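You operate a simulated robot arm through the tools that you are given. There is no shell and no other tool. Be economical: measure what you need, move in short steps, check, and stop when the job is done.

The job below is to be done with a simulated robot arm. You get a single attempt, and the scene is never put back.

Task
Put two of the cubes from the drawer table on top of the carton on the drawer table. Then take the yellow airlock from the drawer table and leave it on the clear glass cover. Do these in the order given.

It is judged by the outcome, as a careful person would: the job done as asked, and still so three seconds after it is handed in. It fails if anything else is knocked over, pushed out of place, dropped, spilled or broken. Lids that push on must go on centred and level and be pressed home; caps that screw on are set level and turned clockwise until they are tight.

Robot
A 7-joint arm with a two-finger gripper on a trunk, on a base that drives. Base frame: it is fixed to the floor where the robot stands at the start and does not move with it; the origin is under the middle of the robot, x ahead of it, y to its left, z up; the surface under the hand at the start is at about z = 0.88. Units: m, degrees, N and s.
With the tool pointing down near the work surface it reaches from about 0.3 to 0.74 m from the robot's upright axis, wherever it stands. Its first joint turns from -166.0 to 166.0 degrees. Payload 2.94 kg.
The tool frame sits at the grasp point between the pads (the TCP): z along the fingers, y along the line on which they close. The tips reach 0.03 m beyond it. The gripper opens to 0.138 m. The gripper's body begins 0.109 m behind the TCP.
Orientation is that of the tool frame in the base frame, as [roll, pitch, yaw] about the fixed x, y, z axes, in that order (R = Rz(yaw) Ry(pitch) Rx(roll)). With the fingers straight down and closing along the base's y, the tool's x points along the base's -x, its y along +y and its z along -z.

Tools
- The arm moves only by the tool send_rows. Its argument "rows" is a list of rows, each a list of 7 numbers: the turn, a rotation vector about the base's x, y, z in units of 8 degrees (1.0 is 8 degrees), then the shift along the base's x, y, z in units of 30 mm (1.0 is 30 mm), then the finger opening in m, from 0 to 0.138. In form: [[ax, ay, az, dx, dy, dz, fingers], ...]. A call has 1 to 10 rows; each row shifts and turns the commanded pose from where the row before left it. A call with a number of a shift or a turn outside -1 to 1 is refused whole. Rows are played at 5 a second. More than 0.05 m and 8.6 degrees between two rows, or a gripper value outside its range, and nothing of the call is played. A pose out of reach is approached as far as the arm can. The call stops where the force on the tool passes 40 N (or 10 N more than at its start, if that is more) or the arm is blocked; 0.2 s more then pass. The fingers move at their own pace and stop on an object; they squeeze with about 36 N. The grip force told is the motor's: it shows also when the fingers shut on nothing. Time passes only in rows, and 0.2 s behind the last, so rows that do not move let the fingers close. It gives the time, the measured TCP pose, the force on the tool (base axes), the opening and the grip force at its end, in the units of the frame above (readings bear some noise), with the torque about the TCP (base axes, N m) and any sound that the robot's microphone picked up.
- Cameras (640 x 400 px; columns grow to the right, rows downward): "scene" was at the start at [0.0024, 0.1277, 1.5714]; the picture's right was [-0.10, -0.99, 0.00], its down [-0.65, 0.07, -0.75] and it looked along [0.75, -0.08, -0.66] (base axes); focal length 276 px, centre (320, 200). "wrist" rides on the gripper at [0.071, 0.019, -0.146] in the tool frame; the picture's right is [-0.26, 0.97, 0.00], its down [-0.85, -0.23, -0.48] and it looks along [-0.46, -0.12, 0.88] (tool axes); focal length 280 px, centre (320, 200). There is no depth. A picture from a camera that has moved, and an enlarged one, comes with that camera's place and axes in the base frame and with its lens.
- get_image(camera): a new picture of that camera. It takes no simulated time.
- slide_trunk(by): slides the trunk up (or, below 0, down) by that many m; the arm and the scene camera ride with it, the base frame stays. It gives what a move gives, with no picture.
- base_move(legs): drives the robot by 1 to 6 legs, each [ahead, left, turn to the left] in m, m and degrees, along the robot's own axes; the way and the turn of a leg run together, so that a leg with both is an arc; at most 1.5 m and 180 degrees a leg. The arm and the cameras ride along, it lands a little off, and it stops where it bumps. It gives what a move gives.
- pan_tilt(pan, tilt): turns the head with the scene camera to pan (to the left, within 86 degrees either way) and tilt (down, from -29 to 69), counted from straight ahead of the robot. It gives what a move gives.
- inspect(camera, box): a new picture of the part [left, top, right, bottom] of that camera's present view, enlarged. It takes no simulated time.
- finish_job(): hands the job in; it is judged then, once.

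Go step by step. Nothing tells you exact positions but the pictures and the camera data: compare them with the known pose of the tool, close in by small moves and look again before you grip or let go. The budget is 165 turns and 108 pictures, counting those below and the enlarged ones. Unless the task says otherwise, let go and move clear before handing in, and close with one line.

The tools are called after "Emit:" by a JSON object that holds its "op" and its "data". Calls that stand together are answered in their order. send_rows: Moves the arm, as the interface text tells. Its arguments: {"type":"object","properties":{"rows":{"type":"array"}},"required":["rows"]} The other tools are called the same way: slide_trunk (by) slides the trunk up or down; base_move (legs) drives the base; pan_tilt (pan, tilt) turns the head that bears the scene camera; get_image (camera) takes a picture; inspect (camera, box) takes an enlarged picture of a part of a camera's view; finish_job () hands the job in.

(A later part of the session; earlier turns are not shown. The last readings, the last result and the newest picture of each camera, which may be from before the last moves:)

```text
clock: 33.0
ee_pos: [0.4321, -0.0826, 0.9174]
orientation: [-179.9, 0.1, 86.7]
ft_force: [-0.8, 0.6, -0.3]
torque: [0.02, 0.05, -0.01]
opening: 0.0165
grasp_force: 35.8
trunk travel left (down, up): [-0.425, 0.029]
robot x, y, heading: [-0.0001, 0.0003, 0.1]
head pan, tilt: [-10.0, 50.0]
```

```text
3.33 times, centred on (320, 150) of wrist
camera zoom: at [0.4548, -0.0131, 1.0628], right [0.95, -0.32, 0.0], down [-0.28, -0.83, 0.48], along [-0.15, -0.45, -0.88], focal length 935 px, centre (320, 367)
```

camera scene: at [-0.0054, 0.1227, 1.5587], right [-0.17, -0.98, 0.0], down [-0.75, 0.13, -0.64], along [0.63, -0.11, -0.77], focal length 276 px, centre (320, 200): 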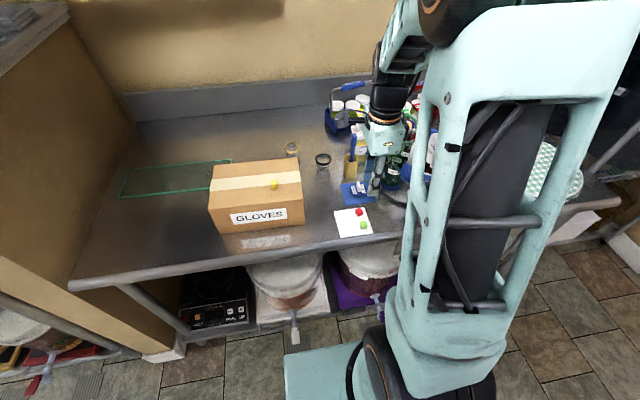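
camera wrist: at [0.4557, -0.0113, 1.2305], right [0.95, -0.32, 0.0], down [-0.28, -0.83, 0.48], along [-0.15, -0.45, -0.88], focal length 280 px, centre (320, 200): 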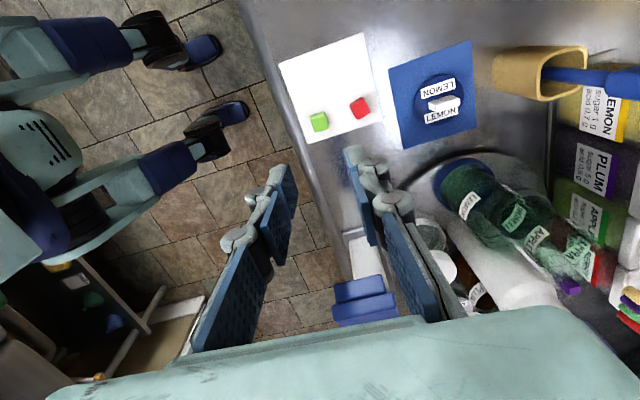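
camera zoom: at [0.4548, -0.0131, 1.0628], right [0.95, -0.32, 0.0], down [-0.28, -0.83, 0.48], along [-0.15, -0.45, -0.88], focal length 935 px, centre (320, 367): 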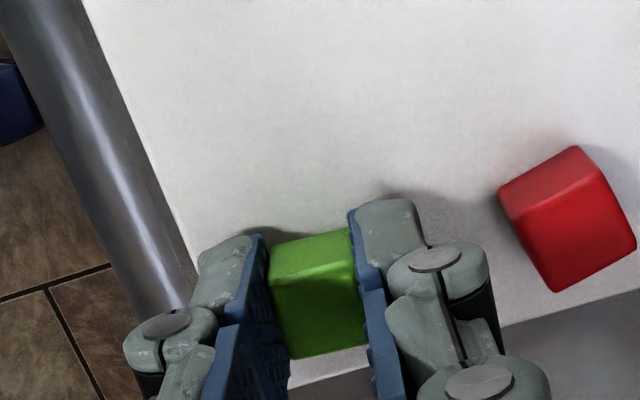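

Green gripped. Lift, turn back and carry to the left part of the carton top (0.53, 0.235).

Emit:
{"op": "send_rows", "data": {"rows": [[0, 0, 0, 0, 0, 0.5, 0], [0, 0, 0, 0, 0, 0.97, 0], [0, 0, 0, 0, 0, 0.97, 0], [0, 0, 0, 0, 0, 0.97, 0], [0, 0, 0, 0, 0, 0.97, 0], [0, 0, 0, 0, 0, 0.97, 0], [0, 0, 0, 0, 0, 0.97, 0], [0, 0, 0, 0, 0, 0.97, 0]]}}

Emit:
{"op": "send_rows", "data": {"rows": [[0, 0, 0.97, 0.27, 0.88, 0, 0], [0, 0, 0.97, 0.27, 0.88, 0, 0], [0, 0, 0.97, 0.27, 0.88, 0, 0], [0, 0, 0.97, 0.27, 0.88, 0, 0], [0, 0, 0.97, 0.27, 0.88, 0, 0], [0, 0, 0.97, 0.27, 0.88, 0, 0]]}}

Emit:
{"op": "send_rows", "data": {"rows": [[0, 0, 0.97, 0.27, 0.88, 0, 0], [0, 0, 0.97, 0.27, 0.88, 0, 0], [0, 0, 0.97, 0.27, 0.88, 0, 0], [0, 0, 0.97, 0.27, 0.88, 0, 0], [0, 0, 0.97, 0.27, 0.88, 0, 0], [0, 0, 0.97, 0.27, 0.88, 0, 0]]}}

Emit:
{"op": "get_image", "data": {"camera": "wrist"}}

```text
clock: 34.8
ee_pos: [0.4327, -0.0824, 1.1365]
orientation: [180.0, 0.0, 86.7]
ft_force: [0.3, -0.1, 0.3]
torque: [0.0, 0.01, 0.03]
opening: 0.0169
grasp_force: 36.0
trunk travel left (down, up): [-0.425, 0.029]
robot x, y, heading: [0.0034, 0.001, -0.1]
head pan, tilt: [-10.0, 50.0]
```

```text
clock: 36.2
ee_pos: [0.4797, 0.0753, 1.1355]
orientation: [-179.9, -0.1, 133.5]
ft_force: [0.0, -0.4, 0.0]
torque: [-0.02, 0.03, -0.01]
opening: 0.0166
grasp_force: 35.4
trunk travel left (down, up): [-0.425, 0.029]
robot x, y, heading: [-0.0006, 0.0022, 0.1]
head pan, tilt: [-10.0, 50.0]
```

```text
clock: 37.6
ee_pos: [0.5298, 0.2339, 1.1348]
orientation: [-179.9, 0.0, -180.0]
ft_force: [0.6, 0.9, 0.6]
torque: [0.02, 0.0, 0.01]
opening: 0.0165
grasp_force: 35.7
trunk travel left (down, up): [-0.425, 0.029]
robot x, y, heading: [0.0017, 0.0025, 0.1]
head pan, tilt: [-10.0, 50.0]
```

```text
72 pictures are left
camera wrist: at [0.4578, 0.2539, 1.2807], right [0.26, 0.97, 0.0], down [0.85, -0.23, 0.48], along [0.46, -0.13, -0.88], focal length 280 px, centre (320, 200)
```

wrist: 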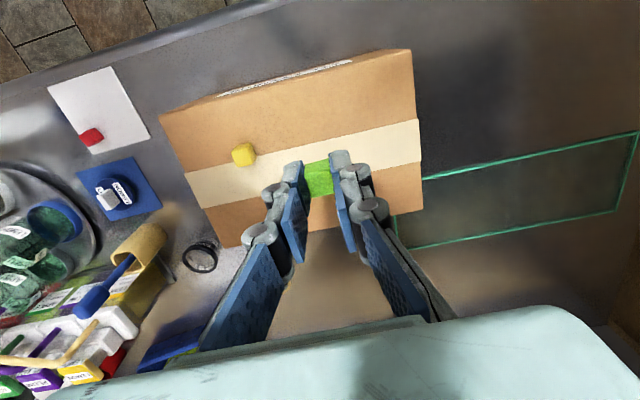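

Above the carton, clear of yellow. Descending to just above the known contact height, then feeling for contact.

Emit:
{"op": "send_rows", "data": {"rows": [[0, 0, 0, 0, 0, -1, 0], [0, 0, 0, 0, 0, -1, 0], [0, 0, 0, 0, 0, -0.8, 0], [0, 0, 0, 0, 0, -0.4, 0], [0, 0, 0, 0, 0, 0, 0]]}}

Emit:
{"op": "send_rows", "data": {"rows": [[0, 0, 0, 0, 0, -0.07, 0], [0, 0, 0, 0, 0, 0, 0]]}}

Emit:
{"op": "send_rows", "data": {"rows": [[0, 0, 0, 0, 0, -0.05, 0], [0, 0, 0, 0, 0, 0, 0]]}}

```text
clock: 38.8
ee_pos: [0.5296, 0.2349, 1.0386]
orientation: [180.0, 0.0, 179.9]
ft_force: [0.7, 0.5, -1.3]
torque: [-0.01, 0.0, -0.02]
opening: 0.0167
grasp_force: 35.7
trunk travel left (down, up): [-0.425, 0.029]
robot x, y, heading: [-0.0007, -0.0014, -0.4]
head pan, tilt: [-10.0, 50.0]
```

```text
clock: 39.4
ee_pos: [0.5289, 0.234, 1.0388]
orientation: [180.0, 0.0, 180.0]
ft_force: [0.2, 0.4, -0.6]
torque: [0.0, 0.01, -0.02]
opening: 0.0166
grasp_force: 35.8
trunk travel left (down, up): [-0.425, 0.029]
robot x, y, heading: [0.0035, -0.0004, 0.1]
head pan, tilt: [-10.0, 50.0]
```

```text
clock: 40.0
ee_pos: [0.5295, 0.2336, 1.0353]
orientation: [-180.0, 0.0, 179.9]
ft_force: [-0.7, -0.3, -0.8]
torque: [0.0, 0.02, 0.01]
opening: 0.0168
grasp_force: 36.0
trunk travel left (down, up): [-0.425, 0.029]
robot x, y, heading: [-0.0013, -0.0015, 0.1]
head pan, tilt: [-10.0, 50.0]
```

Emit:
{"op": "send_rows", "data": {"rows": [[0, 0, 0, 0, 0, -0.06, 0], [0, 0, 0, 0, 0, 0, 0]]}}

Emit:
{"op": "send_rows", "data": {"rows": [[0, 0, 0, 0, 0, -0.05, 0], [0, 0, 0, 0, 0, 0, 0]]}}

```text
clock: 40.6
ee_pos: [0.5275, 0.2336, 1.0354]
orientation: [180.0, 0.1, 179.9]
ft_force: [0.9, -0.6, 0.1]
torque: [-0.01, -0.01, 0.0]
opening: 0.0169
grasp_force: 35.9
trunk travel left (down, up): [-0.425, 0.029]
robot x, y, heading: [0.0002, -0.0013, 0.2]
head pan, tilt: [-10.0, 50.0]
```

```text
clock: 41.2
ee_pos: [0.5285, 0.2337, 1.0337]
orientation: [179.9, 0.0, 180.0]
ft_force: [-0.6, 0.0, 0.5]
torque: [-0.02, 0.01, -0.02]
opening: 0.0169
grasp_force: 35.4
trunk travel left (down, up): [-0.425, 0.029]
robot x, y, heading: [0.0012, 0.0032, -0.1]
head pan, tilt: [-10.0, 50.0]
```

Emit:
{"op": "send_rows", "data": {"rows": [[0, 0, 0, 0, 0, -0.05, 0], [0, 0, 0, 0, 0, 0, 0]]}}

Emit:
{"op": "send_rows", "data": {"rows": [[0, 0, 0, 0, 0, -0.05, 0], [0, 0, 0, 0, 0, 0, 0]]}}

```text
clock: 41.8
ee_pos: [0.5284, 0.2343, 1.0329]
orientation: [180.0, 0.0, 179.9]
ft_force: [-0.1, 0.3, 4.5]
torque: [0.0, -0.01, 0.01]
opening: 0.0168
grasp_force: 35.9
trunk travel left (down, up): [-0.425, 0.029]
robot x, y, heading: [-0.0018, 0.0021, -0.1]
head pan, tilt: [-10.0, 50.0]
```

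```text
clock: 42.4
ee_pos: [0.5281, 0.2341, 1.0323]
orientation: [179.8, 0.3, 179.9]
ft_force: [1.5, 0.9, 15.3]
torque: [0.02, -0.08, 0.01]
opening: 0.0164
grasp_force: 35.8
trunk travel left (down, up): [-0.425, 0.029]
robot x, y, heading: [-0.0014, -0.0013, -0.1]
head pan, tilt: [-10.0, 50.0]
```

Contact. Relieve, open and lift.

Emit:
{"op": "send_rows", "data": {"rows": [[0, 0, 0, 0, 0, 0.06, 0], [0, 0, 0, 0, 0, 0, 0.03], [0, 0, 0, 0, 0, 0, 0.045], [0, 0, 0, 0, 0, 0, 0.045], [0, 0, 0, 0, 0, 0.5, 0.045], [0, 0, 0, 0, 0, 1, 0.06], [0, 0, 0, 0, 0, 1, 0.06], [0, 0, 0, 0, 0, 1, 0.06]]}}

Emit:
{"op": "get_image", "data": {"camera": "wrist"}}

Emit:
{"op": "get_image", "data": {"camera": "scene"}}

```text
clock: 44.2
ee_pos: [0.5292, 0.2331, 1.1364]
orientation: [180.0, 0.1, -179.9]
ft_force: [-0.3, 1.1, 0.6]
torque: [-0.03, 0.01, 0.02]
opening: 0.0601
grasp_force: 0.1
trunk travel left (down, up): [-0.425, 0.029]
robot x, y, heading: [-0.0018, 0.0006, -0.1]
head pan, tilt: [-10.0, 50.0]
```

```text
71 pictures are left
camera wrist: at [0.457, 0.253, 1.2826], right [0.26, 0.96, 0.0], down [0.85, -0.23, 0.48], along [0.46, -0.13, -0.88], focal length 280 px, centre (320, 200)
```

wrist: 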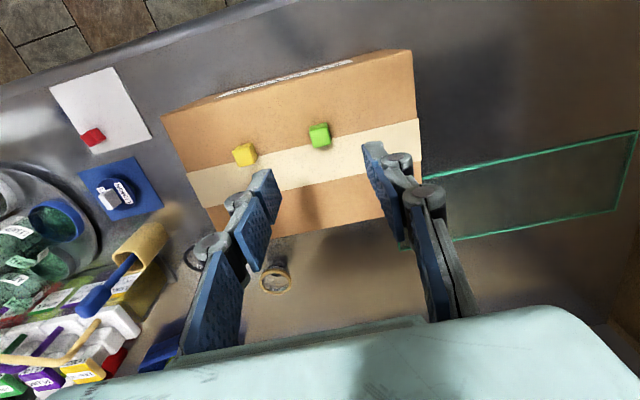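

```text
70 pictures are left
camera scene: at [-0.006, 0.1226, 1.5587], right [-0.17, -0.98, 0.0], down [-0.75, 0.13, -0.64], along [0.63, -0.11, -0.77], focal length 276 px, centre (320, 200)
```

scene: 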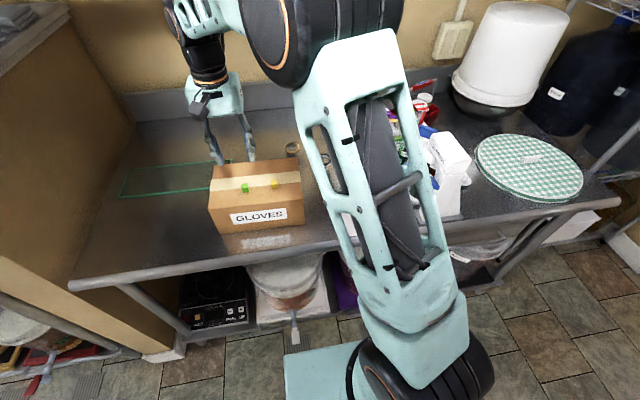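

Both cubes rest on the carton. Now the airlock, near my reach limit (~0.75 m), so I check the clearance between the base and the bench for driving.

Emit:
{"op": "pan_tilt", "data": {"pan": 15, "tilt": 69}}

Emit:
{"op": "get_image", "data": {"camera": "scene"}}

```text
clock: 45.1
ee_pos: [0.5292, 0.2338, 1.1371]
orientation: [-180.0, 0.0, 179.9]
ft_force: [0.3, 0.1, -0.8]
torque: [-0.01, 0.01, 0.0]
opening: 0.0604
grasp_force: 0.1
trunk travel left (down, up): [-0.425, 0.029]
robot x, y, heading: [-0.0034, -0.0008, 0.1]
head pan, tilt: [15.0, 68.8]
```

```text
69 pictures are left
camera scene: at [-0.0274, 0.1505, 1.5368], right [0.26, -0.97, 0.0], down [-0.9, -0.24, -0.36], along [0.35, 0.09, -0.93], focal length 276 px, centre (320, 200)
```

scene: 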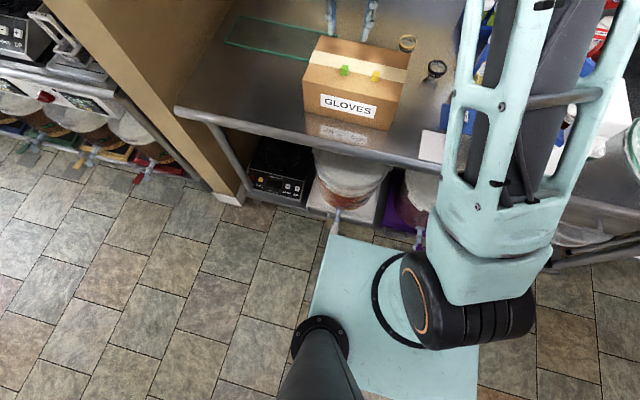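

The base front is only a few cm from the bucket taps, so I won't drive forward; instead I move left 0.2 m, so both airlock and glass are about equally far, after raising the arm. Lowering the trunk should gain reach.

Emit:
{"op": "send_rows", "data": {"rows": [[0, 0, 0, 0, 0, 1, 0.08], [0, 0, 0, 0, 0, 1, 0.08], [0, 0, 0, 0, 0, 1, 0.08]]}}

Emit:
{"op": "base_move", "data": {"legs": [[0, 0.2, 0]]}}

Emit:
{"op": "pan_tilt", "data": {"pan": 0, "tilt": 45}}

Emit:
{"op": "get_image", "data": {"camera": "scene"}}

```text
clock: 45.9
ee_pos: [0.5276, 0.2342, 1.2281]
orientation: [180.0, 0.0, 180.0]
ft_force: [0.6, -0.5, 0.2]
torque: [0.02, 0.03, 0.01]
opening: 0.0799
grasp_force: 0.1
trunk travel left (down, up): [-0.425, 0.029]
robot x, y, heading: [-0.0021, 0.0019, 0.0]
head pan, tilt: [15.0, 68.8]
```

```text
clock: 48.3
ee_pos: [0.5295, 0.4337, 1.2263]
orientation: [-179.9, -0.1, 179.9]
ft_force: [-0.5, 1.4, -0.6]
torque: [-0.01, 0.03, -0.02]
opening: 0.0798
grasp_force: 0.1
trunk travel left (down, up): [-0.425, 0.029]
robot x, y, heading: [-0.0002, 0.1999, -0.1]
head pan, tilt: [15.0, 68.8]
```

```text
clock: 49.2
ee_pos: [0.5294, 0.4333, 1.2263]
orientation: [180.0, 0.0, 179.9]
ft_force: [0.3, 0.3, 0.5]
torque: [0.04, 0.0, -0.02]
opening: 0.0799
grasp_force: 0.0
trunk travel left (down, up): [-0.425, 0.029]
robot x, y, heading: [-0.001, 0.1973, 0.1]
head pan, tilt: [0.0, 45.0]
```

```text
68 pictures are left
camera scene: at [0.0, 0.3356, 1.5655], right [0.0, -1.0, 0.0], down [-0.71, 0.0, -0.71], along [0.71, 0.0, -0.71], focal length 276 px, centre (320, 200)
```

scene: 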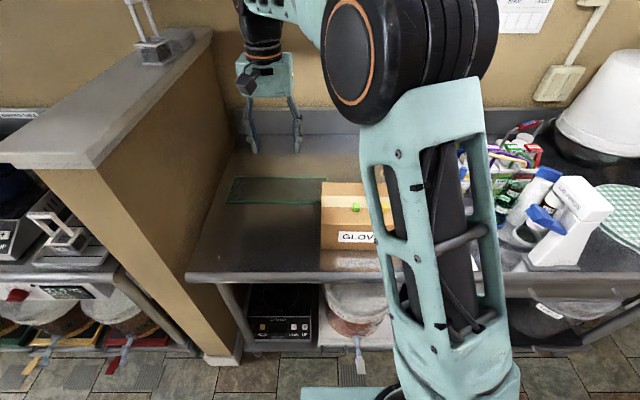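

Base moved well. Now I move over toward the airlock at height for a wrist view.

Emit:
{"op": "send_rows", "data": {"rows": [[0, 0, 0, 0.36, -0.98, 0, 0.08], [0, 0, 0, 0.36, -0.98, 0, 0.08], [0, 0, 0, 0.36, -0.98, 0, 0.08], [0, 0, 0, 0.36, -0.98, 0, 0.08], [0, 0, 0, 0.36, -0.98, 0, 0.08], [0, 0, 0, 0.36, -0.98, 0, 0.08], [0, 0, 0, 0.36, -0.98, 0, 0.08], [0, 0, 0, 0.36, -0.98, 0, 0.08], [0, 0, 0, 0.36, -0.98, 0, 0.08], [0, 0, 0, 0.36, -0.98, 0, 0.08]]}}

Emit:
{"op": "send_rows", "data": {"rows": [[0, 0, 0, 0.36, -0.98, -0.5, 0.08], [0, 0, 0, 0.3, -0.98, -0.5, 0.08], [0, 0, 0, 0, 0, 0, 0.08]]}}

Emit:
{"op": "get_image", "data": {"camera": "wrist"}}

Emit:
{"op": "get_image", "data": {"camera": "scene"}}

```text
clock: 51.4
ee_pos: [0.637, 0.1375, 1.2263]
orientation: [180.0, 0.0, 180.0]
ft_force: [-0.1, 0.4, -0.1]
torque: [-0.01, 0.01, 0.0]
opening: 0.0798
grasp_force: 0.0
trunk travel left (down, up): [-0.425, 0.029]
robot x, y, heading: [-0.001, 0.1984, 0.0]
head pan, tilt: [0.0, 45.0]
```

```text
clock: 52.2
ee_pos: [0.6564, 0.081, 1.1964]
orientation: [-179.9, 0.1, 179.9]
ft_force: [0.2, -0.8, 0.1]
torque: [0.02, 0.02, -0.03]
opening: 0.08
grasp_force: 0.0
trunk travel left (down, up): [-0.425, 0.029]
robot x, y, heading: [-0.0015, 0.2014, 0.1]
head pan, tilt: [0.0, 45.0]
```

```text
67 pictures are left
camera wrist: at [0.5852, 0.1003, 1.3427], right [0.26, 0.96, 0.0], down [0.85, -0.23, 0.48], along [0.46, -0.13, -0.88], focal length 280 px, centre (320, 200)
```

wrist: 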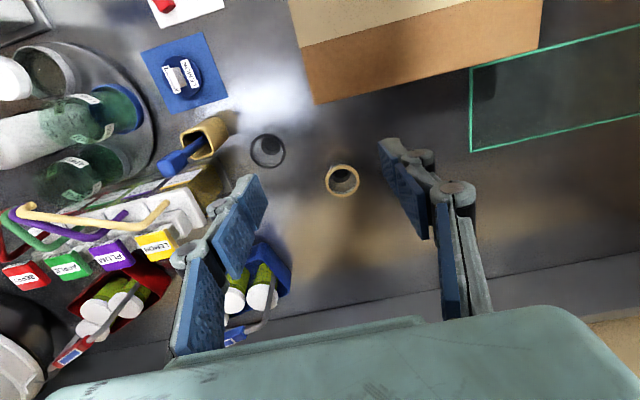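

```text
66 pictures are left
camera scene: at [-0.0002, 0.3357, 1.5656], right [0.0, -1.0, 0.0], down [-0.71, 0.0, -0.71], along [0.71, 0.0, -0.71], focal length 276 px, centre (320, 200)
```

scene: 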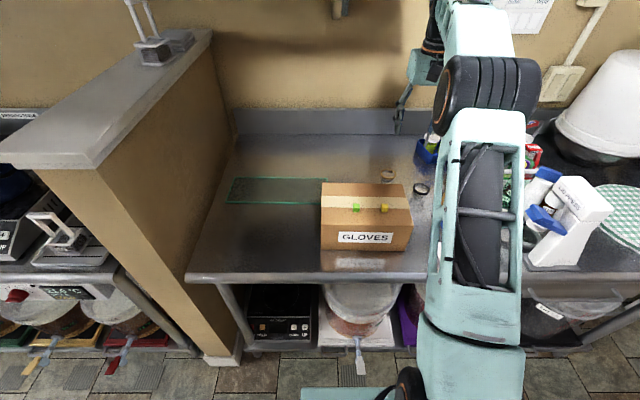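

I'll enlarge the airlock in both views to triangulate better.

Emit:
{"op": "inspect", "data": {"camera": "wrist", "box": [300, 150, 380, 210]}}

Emit:
{"op": "inspect", "data": {"camera": "scene", "box": [368, 160, 448, 210]}}

```text
6.67 times, centred on (340, 180) of wrist
camera zoom: at [0.5852, 0.1003, 1.3427], right [0.26, 0.96, 0.0], down [0.85, -0.23, 0.48], along [0.46, -0.13, -0.88], focal length 1869 px, centre (187, 333)
```

zoom: 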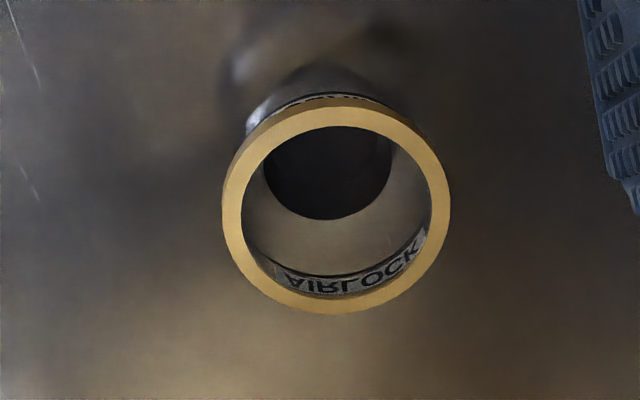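

```text
8.00 times, centred on (408, 185) of scene
camera zoom: at [-0.0002, 0.3357, 1.5656], right [0.0, -1.0, 0.0], down [-0.71, 0.0, -0.71], along [0.71, 0.0, -0.71], focal length 2208 px, centre (-384, 320)
```

zoom: 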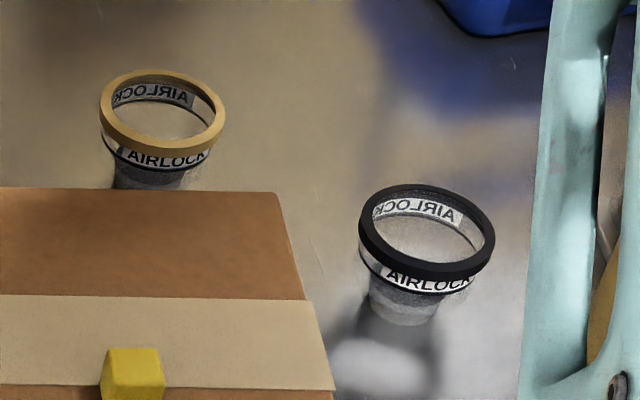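

Ring top is at about (0.783, 0.086, 0.92), 57 mm wide, so the cup is short (~4 cm). It's 0.79 m from my axis; I lower the trunk 0.15 m to gain reach.

Emit:
{"op": "slide_trunk", "data": {"by": -0.15}}

Emit:
{"op": "get_image", "data": {"camera": "scene"}}

```text
clock: 53.9
ee_pos: [0.657, 0.0804, 1.0471]
orientation: [-180.0, -0.1, 180.0]
ft_force: [0.6, 0.1, 0.1]
torque: [0.04, 0.0, 0.01]
opening: 0.0799
grasp_force: 0.0
trunk travel left (down, up): [-0.275, 0.179]
robot x, y, heading: [-0.0002, 0.1998, -0.1]
head pan, tilt: [0.0, 45.0]
```

```text
63 pictures are left
camera scene: at [-0.0001, 0.3356, 1.4157], right [0.0, -1.0, 0.0], down [-0.71, 0.0, -0.71], along [0.71, 0.0, -0.71], focal length 276 px, centre (320, 200)
```

scene: 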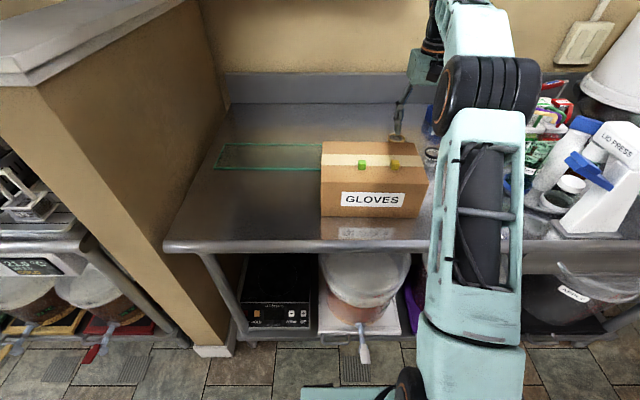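

Now extend forward to above the airlock at this height.

Emit:
{"op": "send_rows", "data": {"rows": [[0, 0, 0, 0.84, 0.03, 0, 0.1], [0, 0, 0, 0.84, 0.04, 0, 0.1], [0, 0, 0, 0.84, 0.04, 0, 0.1], [0, 0, 0, 0.84, 0.04, 0, 0.1], [0, 0, 0, 0.84, 0.04, 0, 0.1], [0, 0, 0, 0, 0, 0, 0.1]]}}

Emit:
{"op": "get_image", "data": {"camera": "wrist"}}

```text
clock: 55.3
ee_pos: [0.6857, 0.088, 1.0366]
orientation: [180.0, 0.1, 179.9]
ft_force: [0.9, -0.2, -0.8]
torque: [0.01, 0.02, -0.03]
opening: 0.1
grasp_force: 0.0
out of reach, approached as far as the arm can: row 2, 3, 4, 5
trunk travel left (down, up): [-0.275, 0.179]
robot x, y, heading: [-0.0005, 0.1985, -0.1]
head pan, tilt: [0.0, 45.0]
```

```text
62 pictures are left
camera wrist: at [0.6153, 0.108, 1.1821], right [0.26, 0.96, 0.0], down [0.85, -0.23, 0.48], along [0.46, -0.13, -0.88], focal length 280 px, centre (320, 200)
```

wrist: 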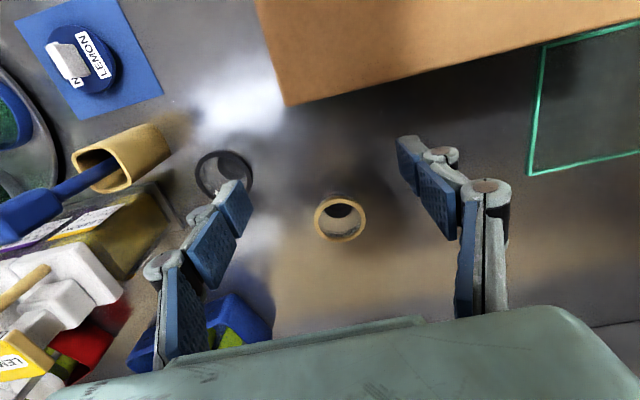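

The low trunk doesn't help reach. Earlier wrist views show the wheels at only x ≈ 0.1, with the bench edge and taps at ≥ 0.33, so driving forward 0.10 m is safe (the teal plate I saw is part of the trunk). I raise the trunk and drive ahead.

Emit:
{"op": "slide_trunk", "data": {"by": 0.15}}

Emit:
{"op": "base_move", "data": {"legs": [[0.08, 0, 0]]}}

Emit:
{"op": "get_image", "data": {"camera": "wrist"}}

Emit:
{"op": "get_image", "data": {"camera": "scene"}}

```text
clock: 57.1
ee_pos: [0.6853, 0.089, 1.1857]
orientation: [-180.0, 0.0, 179.9]
ft_force: [0.1, 0.5, 0.4]
torque: [-0.02, -0.01, -0.01]
opening: 0.1
grasp_force: 0.1
trunk travel left (down, up): [-0.425, 0.029]
robot x, y, heading: [0.0004, 0.2003, -0.1]
head pan, tilt: [0.0, 45.0]
```

```text
clock: 57.7
ee_pos: [0.6873, 0.0898, 1.1867]
orientation: [-180.0, 0.0, 180.0]
ft_force: [-0.8, 0.0, 0.0]
torque: [0.01, -0.01, -0.03]
opening: 0.1001
grasp_force: 0.1
trunk travel left (down, up): [-0.425, 0.029]
robot x, y, heading: [0.0017, 0.1994, 0.2]
head pan, tilt: [0.0, 45.0]
stopped in leg 1: the robot was blocked; the commanded pose is now the measured one
```

```text
61 pictures are left
camera wrist: at [0.6166, 0.1087, 1.3321], right [0.26, 0.96, 0.0], down [0.85, -0.23, 0.48], along [0.46, -0.12, -0.88], focal length 280 px, centre (320, 200)
```

wrist: 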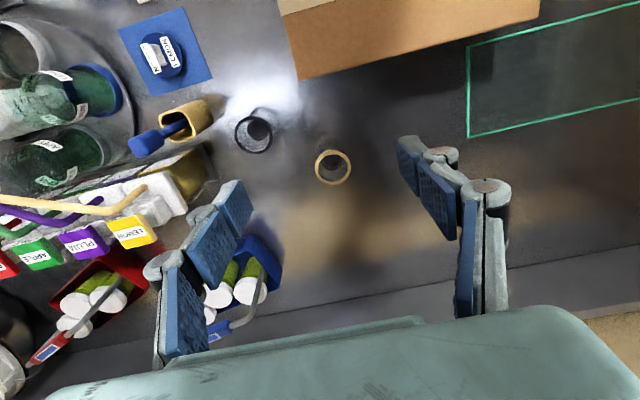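

```text
60 pictures are left
camera scene: at [0.0012, 0.336, 1.5656], right [0.0, -1.0, 0.0], down [-0.71, 0.0, -0.71], along [0.71, 0.0, -0.71], focal length 276 px, centre (320, 200)
```

scene: 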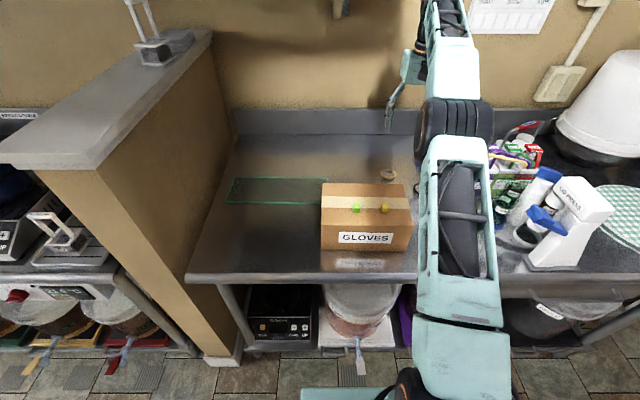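

The base is blocked ahead, so I instead tilt the tool so that the fingers point forward (24°), which gains reach; then advance.

Emit:
{"op": "send_rows", "data": {"rows": [[0, -1, 0, 0, 0, 0, 0.09], [0, -1, 0, 0.3, 0, 0, 0.09], [0, -1, 0, 0.3, 0, 0, 0.09], [0, 0, 0, 0.7, 0, -0.8, 0.09], [0, 0, 0, 0.7, 0, -0.8, 0.09], [0, 0, 0, 0.7, 0, -0.8, 0.09], [0, 0, 0, 0, 0, -0.8, 0.09]]}}

Emit:
{"op": "get_image", "data": {"camera": "wrist"}}

Emit:
{"op": "get_image", "data": {"camera": "scene"}}

```text
clock: 59.3
ee_pos: [0.7684, 0.0876, 1.0899]
orientation: [180.0, 23.9, 179.9]
ft_force: [-0.3, 0.3, -0.7]
torque: [0.03, -0.03, 0.02]
opening: 0.0899
grasp_force: 0.0
trunk travel left (down, up): [-0.425, 0.029]
robot x, y, heading: [0.0027, 0.1973, 0.2]
head pan, tilt: [0.0, 45.0]
```

```text
59 pictures are left
camera wrist: at [0.6438, 0.108, 1.194], right [0.24, 0.96, 0.11], down [0.58, -0.23, 0.78], along [0.78, -0.13, -0.62], focal length 280 px, centre (320, 200)
```

wrist: 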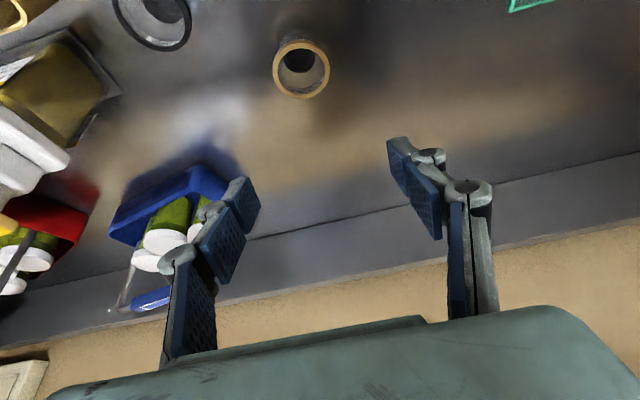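

```text
58 pictures are left
camera scene: at [0.0014, 0.3358, 1.5657], right [0.0, -1.0, 0.0], down [-0.71, 0.0, -0.71], along [0.71, 0.0, -0.71], focal length 276 px, centre (320, 200)
```

scene: 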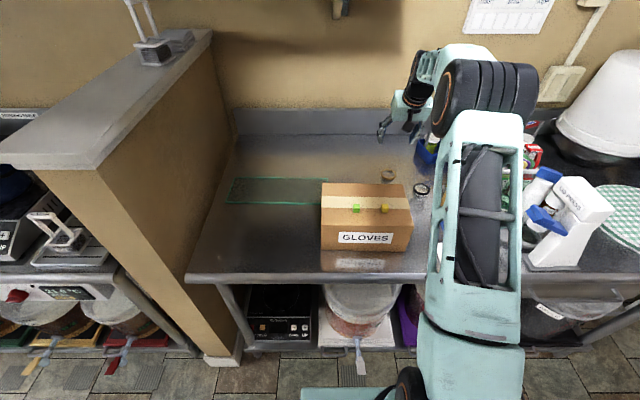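

Ring measured again at about (0.780, 0.085). I descend vertically with the tilt kept, stopping above it for a check.

Emit:
{"op": "send_rows", "data": {"rows": [[0, 0, 0, 0.05, -0.03, -0.9, 0.09], [0, 0, 0, 0.05, -0.03, -0.9, 0.09], [0, 0, 0, 0, 0, -0.9, 0.09], [0, 0, 0, 0, 0, -0.6, 0.09], [0, 0, 0, 0, 0, 0, 0.09]]}}

Emit:
{"op": "get_image", "data": {"camera": "wrist"}}

Emit:
{"op": "inspect", "data": {"camera": "scene", "box": [340, 100, 480, 220]}}

```text
clock: 60.5
ee_pos: [0.7711, 0.088, 0.9917]
orientation: [179.9, 24.0, 179.9]
ft_force: [-0.5, 0.4, -1.0]
torque: [-0.02, -0.03, -0.01]
opening: 0.0899
grasp_force: 0.0
trunk travel left (down, up): [-0.425, 0.029]
robot x, y, heading: [-0.0011, 0.1968, 0.2]
head pan, tilt: [0.0, 45.0]
```

```text
57 pictures are left
camera wrist: at [0.6466, 0.1067, 1.0957], right [0.24, 0.96, 0.11], down [0.58, -0.23, 0.78], along [0.78, -0.13, -0.62], focal length 280 px, centre (320, 200)
```

wrist: 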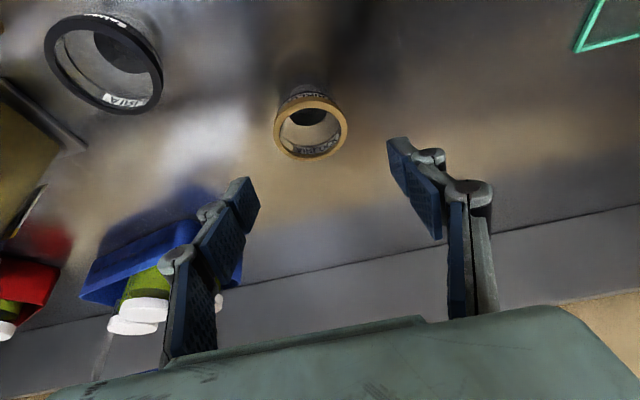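

```text
3.33 times, centred on (410, 160) of scene
camera zoom: at [0.0011, 0.3359, 1.5656], right [0.0, -1.0, 0.0], down [-0.71, 0.0, -0.71], along [0.71, 0.0, -0.71], focal length 920 px, centre (20, 333)
```

zoom: 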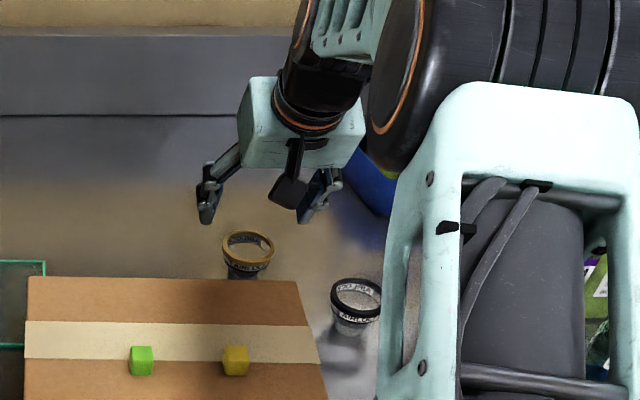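

The ring triangulates to (0.778, 0.087), top z ≈ 0.923. Descend to TCP 0.93 and look before closing.

Emit:
{"op": "send_rows", "data": {"rows": [[0, 0, 0, 0.05, -0.04, -0.8, 0.09], [0, 0, 0, 0, 0, -0.8, 0.09], [0, 0, 0, 0, 0, -0.4, 0.09], [0, 0, 0, 0, 0, 0, 0.09]]}}

Emit:
{"op": "get_image", "data": {"camera": "wrist"}}

Emit:
{"op": "inspect", "data": {"camera": "scene", "box": [360, 140, 430, 200]}}

```text
clock: 61.5
ee_pos: [0.7729, 0.0863, 0.9311]
orientation: [-179.9, 24.0, 180.0]
ft_force: [0.6, 0.0, 0.7]
torque: [0.01, 0.0, -0.01]
opening: 0.0898
grasp_force: 0.1
trunk travel left (down, up): [-0.425, 0.029]
robot x, y, heading: [-0.0001, 0.2006, -0.0]
head pan, tilt: [0.0, 45.0]
```

```text
55 pictures are left
camera wrist: at [0.6484, 0.1056, 1.0353], right [0.24, 0.96, 0.11], down [0.58, -0.23, 0.78], along [0.78, -0.13, -0.62], focal length 280 px, centre (320, 200)
```

wrist: 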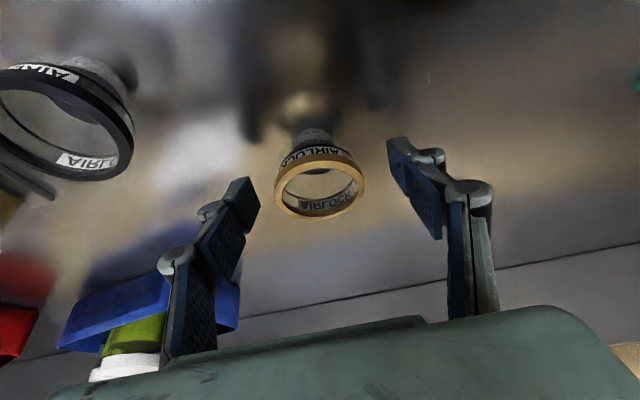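

```text
6.67 times, centred on (395, 170) of scene
camera zoom: at [0.0011, 0.3359, 1.5656], right [0.0, -1.0, 0.0], down [-0.71, 0.0, -0.71], along [0.71, 0.0, -0.71], focal length 1840 px, centre (-180, 400)
```

zoom: 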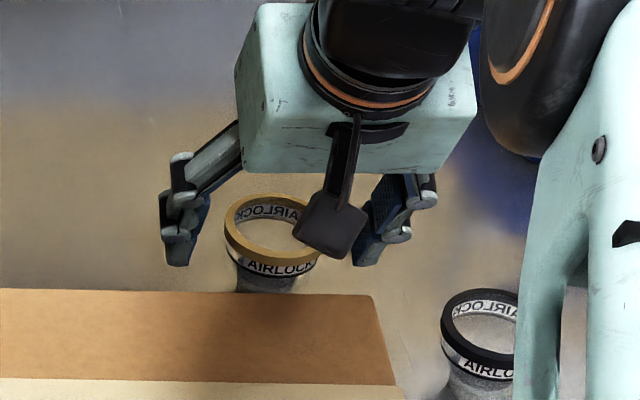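

The ring sits between the pads. Close.

Emit:
{"op": "send_rows", "data": {"rows": [[0, 0, 0, 0, 0, 0, 0.07], [0, 0, 0, 0, 0, 0, 0.06], [0, 0, 0, 0, 0, 0, 0.04], [0, 0, 0, 0, 0, 0, 0.04], [0, 0, 0, 0, 0, 0, 0.04]]}}

Emit:
{"op": "get_image", "data": {"camera": "wrist"}}

```text
clock: 62.7
ee_pos: [0.772, 0.087, 0.9318]
orientation: [180.0, 24.0, 179.9]
ft_force: [-0.6, -0.1, -0.4]
torque: [-0.01, -0.02, 0.0]
opening: 0.0484
grasp_force: 35.5
trunk travel left (down, up): [-0.425, 0.029]
robot x, y, heading: [0.0026, 0.2012, 0.1]
head pan, tilt: [0.0, 45.0]
```

```text
53 pictures are left
camera wrist: at [0.6484, 0.1056, 1.0356], right [0.24, 0.96, 0.11], down [0.58, -0.23, 0.78], along [0.78, -0.13, -0.62], focal length 280 px, centre (320, 200)
```

wrist: 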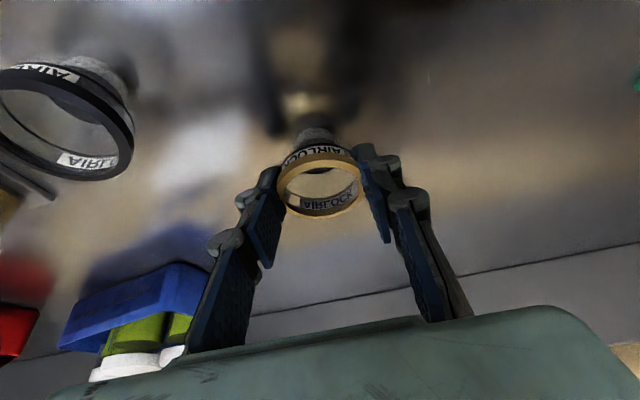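

Emit:
{"op": "inspect", "data": {"camera": "wrist", "box": [230, 110, 410, 250]}}

Emit:
{"op": "inspect", "data": {"camera": "scene", "box": [360, 140, 430, 200]}}

```text
2.86 times, centred on (320, 180) of wrist
camera zoom: at [0.6484, 0.1056, 1.0356], right [0.24, 0.96, 0.11], down [0.58, -0.23, 0.78], along [0.78, -0.13, -0.62], focal length 801 px, centre (320, 257)
```

zoom: 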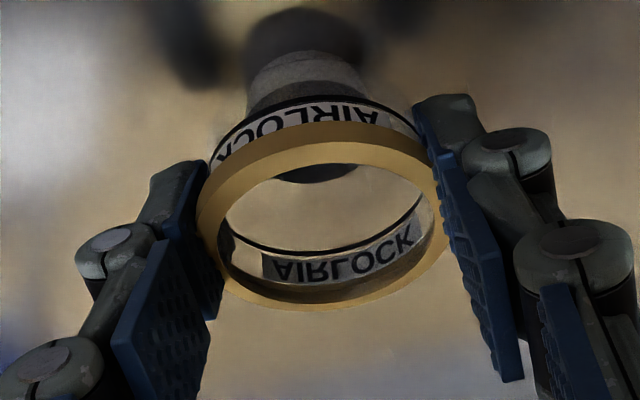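

```text
6.67 times, centred on (395, 170) of scene
camera zoom: at [0.0011, 0.3359, 1.5656], right [0.0, -1.0, 0.0], down [-0.71, 0.0, -0.71], along [0.71, 0.0, -0.71], focal length 1840 px, centre (-180, 400)
```

zoom: 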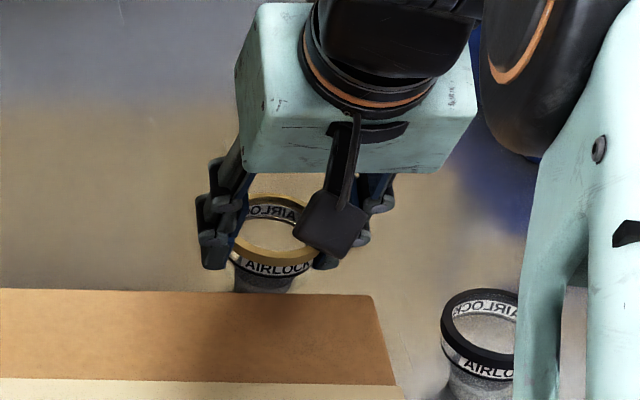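

Pads hold the airlock at/under its rim. Lift slowly 25 mm and check.

Emit:
{"op": "send_rows", "data": {"rows": [[0, 0, 0, 0, 0, 0.15, 0.04], [0, 0, 0, 0, 0, 0.3, 0.04], [0, 0, 0, 0, 0, 0.4, 0.04], [0, 0, 0, 0, 0, 0, 0.04]]}}

Emit:
{"op": "inspect", "data": {"camera": "wrist", "box": [230, 110, 410, 250]}}

Emit:
{"op": "inspect", "data": {"camera": "scene", "box": [360, 140, 430, 200]}}

```text
clock: 63.7
ee_pos: [0.7732, 0.0855, 0.9567]
orientation: [180.0, 23.9, 179.9]
ft_force: [-0.6, -0.4, -0.7]
torque: [0.01, -0.03, 0.01]
opening: 0.0484
grasp_force: 36.1
trunk travel left (down, up): [-0.425, 0.029]
robot x, y, heading: [0.0013, 0.2016, 0.1]
head pan, tilt: [0.0, 45.0]
```

```text
2.86 times, centred on (320, 180) of wrist
camera zoom: at [0.6484, 0.1052, 1.0606], right [0.24, 0.96, 0.11], down [0.58, -0.23, 0.78], along [0.78, -0.13, -0.62], focal length 801 px, centre (320, 257)
```

zoom: 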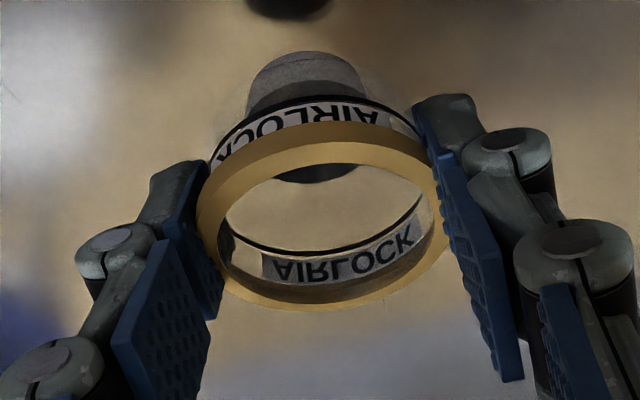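

```text
6.67 times, centred on (395, 170) of scene
camera zoom: at [0.0012, 0.3359, 1.5656], right [0.0, -1.0, 0.0], down [-0.71, 0.0, -0.71], along [0.71, 0.0, -0.71], focal length 1840 px, centre (-180, 400)
```

zoom: 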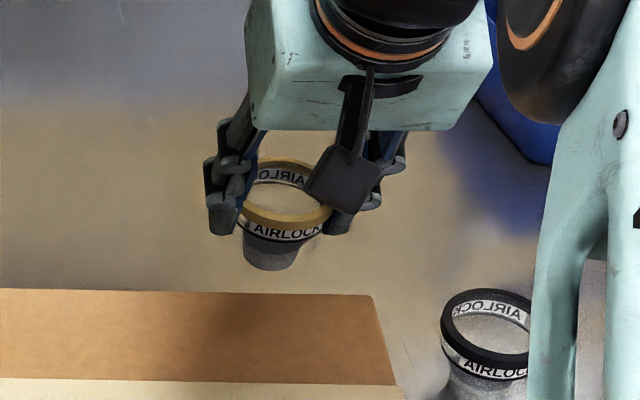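

Airlock hangs upright and secure. Lift to z≈1.03 and carry to above the glass.

Emit:
{"op": "send_rows", "data": {"rows": [[0, 0, 0, 0, 0, 0.8, 0.04], [0, 0, 0, 0, 0, 0.8, 0.04], [0, 0, 0, 0, 0, 0.84, 0.04], [0, 0, 0, -0.15, 0.8, 0, 0.04], [0, 0, 0, -0.15, 0.8, 0, 0.04], [0, 0, 0, -0.15, 0.8, 0, 0.04], [0, 0, 0, -0.15, 0.8, 0, 0.04]]}}

Emit:
{"op": "send_rows", "data": {"rows": [[0, 0, 0, -0.12, 0.8, 0, 0.04], [0, 0, 0, -0.12, 0.8, 0, 0.04], [0, 0, 0, -0.12, 0.8, 0, 0.04], [0, 0, 0, -0.12, 0.8, 0, 0.04], [0, 0, 0, -0.12, 0.8, 0, 0.04], [0, 0, 0, -0.12, 0.8, 0, 0.04], [0, 0, 0, -0.12, 0.8, 0, 0.04], [0, 0, 0, -0.12, 0.8, 0, 0.04], [0, 0, 0, -0.12, 0.8, 0, 0.04], [0, 0, 0, -0.12, 0.8, 0, 0.04]]}}

Emit:
{"op": "get_image", "data": {"camera": "wrist"}}

Emit:
{"op": "get_image", "data": {"camera": "scene"}}

```text
clock: 65.3
ee_pos: [0.7535, 0.1828, 1.0298]
orientation: [180.0, 24.0, 180.0]
ft_force: [0.9, 0.1, -0.6]
torque: [0.04, 0.0, 0.03]
opening: 0.0484
grasp_force: 36.2
trunk travel left (down, up): [-0.425, 0.029]
robot x, y, heading: [-0.0013, 0.2016, 0.1]
head pan, tilt: [0.0, 45.0]
```

```text
clock: 67.5
ee_pos: [0.7194, 0.4225, 1.0306]
orientation: [179.9, 24.1, 179.9]
ft_force: [0.5, 0.4, -0.3]
torque: [0.03, -0.02, -0.01]
opening: 0.0484
grasp_force: 35.9
trunk travel left (down, up): [-0.425, 0.029]
robot x, y, heading: [-0.0011, 0.1987, -0.1]
head pan, tilt: [0.0, 45.0]
```

```text
48 pictures are left
camera wrist: at [0.5954, 0.4422, 1.1349], right [0.24, 0.96, 0.11], down [0.58, -0.23, 0.78], along [0.78, -0.13, -0.62], focal length 280 px, centre (320, 200)
```

wrist: 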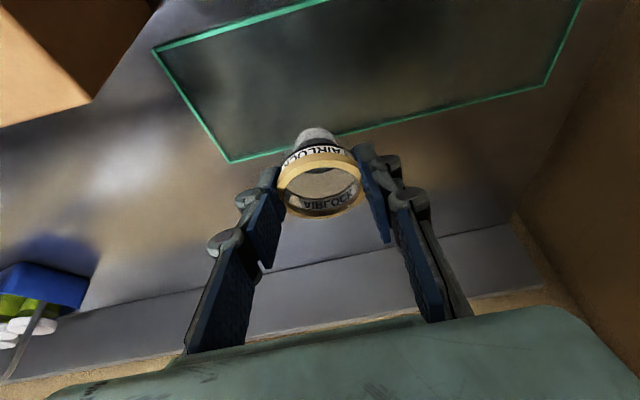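

```text
47 pictures are left
camera scene: at [0.0011, 0.3364, 1.5656], right [0.0, -1.0, 0.0], down [-0.71, 0.0, -0.71], along [0.71, 0.0, -0.71], focal length 276 px, centre (320, 200)
```

scene: 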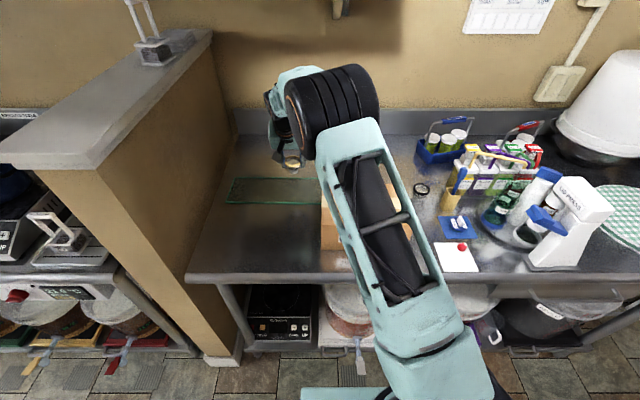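

Glass spans x 0.67–0.80, y 0.31–0.655. I shift slightly to its middle and descend to just above.

Emit:
{"op": "send_rows", "data": {"rows": [[0, 0, 0, 0.2, 0.6, -0.3, 0.04], [0, 0, 0, 0, 0, -0.8, 0.04], [0, 0, 0, 0, 0, -0.8, 0.04], [0, 0, 0, 0, 0, -0.7, 0.04], [0, 0, 0, 0, 0, 0, 0.04]]}}

Emit:
{"op": "inspect", "data": {"camera": "scene", "box": [225, 130, 345, 220]}}

Emit:
{"op": "get_image", "data": {"camera": "wrist"}}

```text
clock: 68.7
ee_pos: [0.7252, 0.4398, 0.952]
orientation: [-180.0, 24.1, 179.9]
ft_force: [1.5, -0.2, -0.2]
torque: [0.0, 0.01, -0.01]
opening: 0.0488
grasp_force: 36.3
trunk travel left (down, up): [-0.425, 0.029]
robot x, y, heading: [0.0021, 0.2014, -0.1]
head pan, tilt: [0.0, 45.0]
```

```text
4.44 times, centred on (285, 175) of scene
camera zoom: at [0.0012, 0.3359, 1.5656], right [0.0, -1.0, 0.0], down [-0.71, 0.0, -0.71], along [0.71, 0.0, -0.71], focal length 1227 px, centre (476, 311)
```

zoom: 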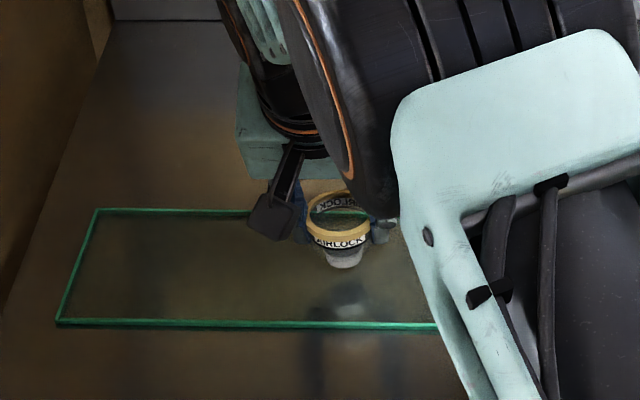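

```text
45 pictures are left
camera wrist: at [0.601, 0.4597, 1.0563], right [0.24, 0.96, 0.11], down [0.58, -0.23, 0.78], along [0.78, -0.13, -0.62], focal length 280 px, centre (320, 200)
```

wrist: 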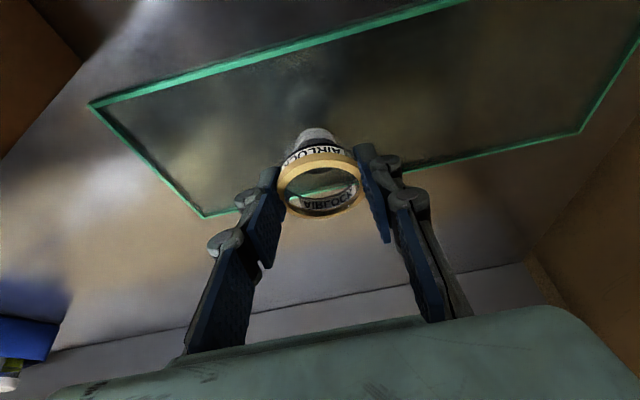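

Over the glass, clear of edges. I feel down in small steps.

Emit:
{"op": "send_rows", "data": {"rows": [[0, 0, 0, 0, 0, -0.1, 0.04], [0, 0, 0, 0, 0, -0.1, 0.04], [0, 0, 0, 0, 0, 0, 0.04]]}}

Emit:
{"op": "send_rows", "data": {"rows": [[0, 0, 0, 0, 0, -0.08, 0.04], [0, 0, 0, 0, 0, 0, 0.04]]}}

Emit:
{"op": "send_rows", "data": {"rows": [[0, 0, 0, 0, 0, -0.05, 0.04], [0, 0, 0, 0, 0, 0, 0.04]]}}

```text
clock: 69.5
ee_pos: [0.7265, 0.4401, 0.9467]
orientation: [179.9, 24.0, 179.9]
ft_force: [0.0, -0.2, 0.0]
torque: [-0.03, 0.0, 0.01]
opening: 0.0483
grasp_force: 35.8
trunk travel left (down, up): [-0.425, 0.029]
robot x, y, heading: [0.004, 0.197, 0.1]
head pan, tilt: [0.0, 45.0]
```

```text
clock: 70.1
ee_pos: [0.7247, 0.4401, 0.9433]
orientation: [-180.0, 23.9, 180.0]
ft_force: [0.3, -0.4, -0.2]
torque: [-0.01, 0.01, 0.01]
opening: 0.0484
grasp_force: 36.1
trunk travel left (down, up): [-0.425, 0.029]
robot x, y, heading: [-0.0016, 0.1992, -0.1]
head pan, tilt: [0.0, 45.0]
```

```text
clock: 70.7
ee_pos: [0.7254, 0.4394, 0.9428]
orientation: [180.0, 24.0, 179.9]
ft_force: [-0.2, 0.2, 0.0]
torque: [-0.03, -0.01, 0.02]
opening: 0.0482
grasp_force: 35.8
trunk travel left (down, up): [-0.425, 0.029]
robot x, y, heading: [-0.0043, 0.2, -0.1]
head pan, tilt: [0.0, 45.0]
```

Emit:
{"op": "send_rows", "data": {"rows": [[0, 0, 0, 0, 0, -0.05, 0.04], [0, 0, 0, 0, 0, 0, 0.04]]}}

Emit:
{"op": "send_rows", "data": {"rows": [[0, 0, 0, 0, 0, -0.05, 0.04], [0, 0, 0, 0, 0, 0, 0.04]]}}

Emit:
{"op": "inspect", "data": {"camera": "scene", "box": [265, 160, 325, 205]}}

```text
clock: 71.3
ee_pos: [0.7262, 0.4408, 0.9414]
orientation: [-180.0, 24.0, 180.0]
ft_force: [-0.2, 0.5, -0.8]
torque: [0.02, -0.02, -0.01]
opening: 0.0484
grasp_force: 35.7
trunk travel left (down, up): [-0.425, 0.029]
robot x, y, heading: [0.0031, 0.2005, -0.2]
head pan, tilt: [0.0, 45.0]
```

```text
clock: 71.9
ee_pos: [0.7257, 0.4411, 0.9393]
orientation: [-180.0, 23.9, 179.9]
ft_force: [-0.8, -0.1, -0.4]
torque: [0.0, 0.01, -0.01]
opening: 0.0486
grasp_force: 35.5
trunk travel left (down, up): [-0.425, 0.029]
robot x, y, heading: [0.0044, 0.198, -0.1]
head pan, tilt: [0.0, 45.0]
```

```text
8.89 times, centred on (295, 182) of scene
camera zoom: at [0.0012, 0.3359, 1.5656], right [0.0, -1.0, 0.0], down [-0.71, 0.0, -0.71], along [0.71, 0.0, -0.71], focal length 2454 px, centre (542, 356)
```

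zoom: 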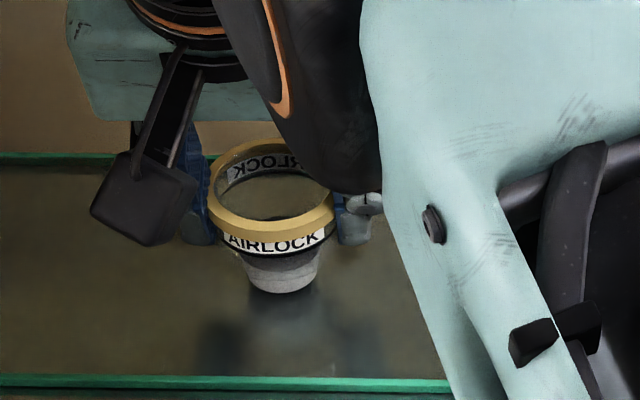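

Emit:
{"op": "send_rows", "data": {"rows": [[0, 0, 0, 0, 0, -0.05, 0.04], [0, 0, 0, 0, 0, 0, 0.04]]}}

Emit:
{"op": "send_rows", "data": {"rows": [[0, 0, 0, 0, 0, -0.04, 0.04], [0, 0, 0, 0, 0, 0, 0.04]]}}

```text
clock: 72.5
ee_pos: [0.7256, 0.4411, 0.9369]
orientation: [179.9, 24.0, 179.9]
ft_force: [0.3, 0.2, 0.2]
torque: [-0.02, 0.01, -0.01]
opening: 0.0487
grasp_force: 35.7
trunk travel left (down, up): [-0.425, 0.029]
robot x, y, heading: [0.0042, 0.1988, 0.0]
head pan, tilt: [0.0, 45.0]
```

```text
clock: 73.1
ee_pos: [0.725, 0.4408, 0.9357]
orientation: [179.9, 24.0, 179.9]
ft_force: [0.4, 0.0, -0.2]
torque: [0.01, -0.02, -0.01]
opening: 0.0484
grasp_force: 36.0
trunk travel left (down, up): [-0.425, 0.029]
robot x, y, heading: [0.0003, 0.1983, 0.1]
head pan, tilt: [0.0, 45.0]
```

Emit:
{"op": "send_rows", "data": {"rows": [[0, 0, 0, 0, 0, -0.03, 0.04], [0, 0, 0, 0, 0, 0, 0.04]]}}

Emit:
{"op": "send_rows", "data": {"rows": [[0, 0, 0, 0, 0, -0.03, 0.04], [0, 0, 0, 0, 0, 0, 0.04]]}}

```text
clock: 73.7
ee_pos: [0.7252, 0.4402, 0.9363]
orientation: [179.9, 24.0, 179.8]
ft_force: [-0.5, 0.2, 1.4]
torque: [0.03, 0.03, 0.01]
opening: 0.0483
grasp_force: 36.1
trunk travel left (down, up): [-0.425, 0.029]
robot x, y, heading: [-0.0008, 0.2022, 0.2]
head pan, tilt: [0.0, 45.0]
```

```text
clock: 74.3
ee_pos: [0.725, 0.44, 0.9371]
orientation: [179.9, 24.2, 179.9]
ft_force: [-0.8, -0.4, 7.2]
torque: [-0.03, -0.05, -0.04]
opening: 0.0484
grasp_force: 36.2
trunk travel left (down, up): [-0.425, 0.029]
robot x, y, heading: [-0.0001, 0.2023, 0.2]
head pan, tilt: [0.0, 45.0]
```

Contact on the glass. Open gently and check.

Emit:
{"op": "send_rows", "data": {"rows": [[0, 0, 0, 0, 0, 0.02, 0.05], [0, 0, 0, 0, 0, 0, 0.056], [0, 0, 0, 0, 0, 0, 0.065], [0, 0, 0, 0, 0, 0, 0.085], [0, 0, 0, 0, 0, 0, 0.085]]}}

Emit:
{"op": "get_image", "data": {"camera": "wrist"}}

```text
clock: 75.5
ee_pos: [0.7247, 0.441, 0.9348]
orientation: [-179.9, 24.0, 179.9]
ft_force: [0.2, 0.5, -0.4]
torque: [0.0, -0.01, -0.01]
opening: 0.0848
grasp_force: 0.0
trunk travel left (down, up): [-0.425, 0.029]
robot x, y, heading: [-0.0004, 0.1982, -0.1]
head pan, tilt: [0.0, 45.0]
```

```text
43 pictures are left
camera wrist: at [0.6009, 0.4598, 1.0395], right [0.24, 0.96, 0.11], down [0.58, -0.23, 0.78], along [0.78, -0.13, -0.62], focal length 280 px, centre (320, 200)
```

wrist: 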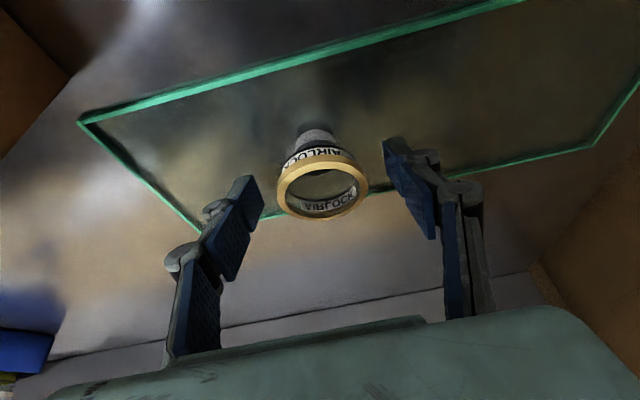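

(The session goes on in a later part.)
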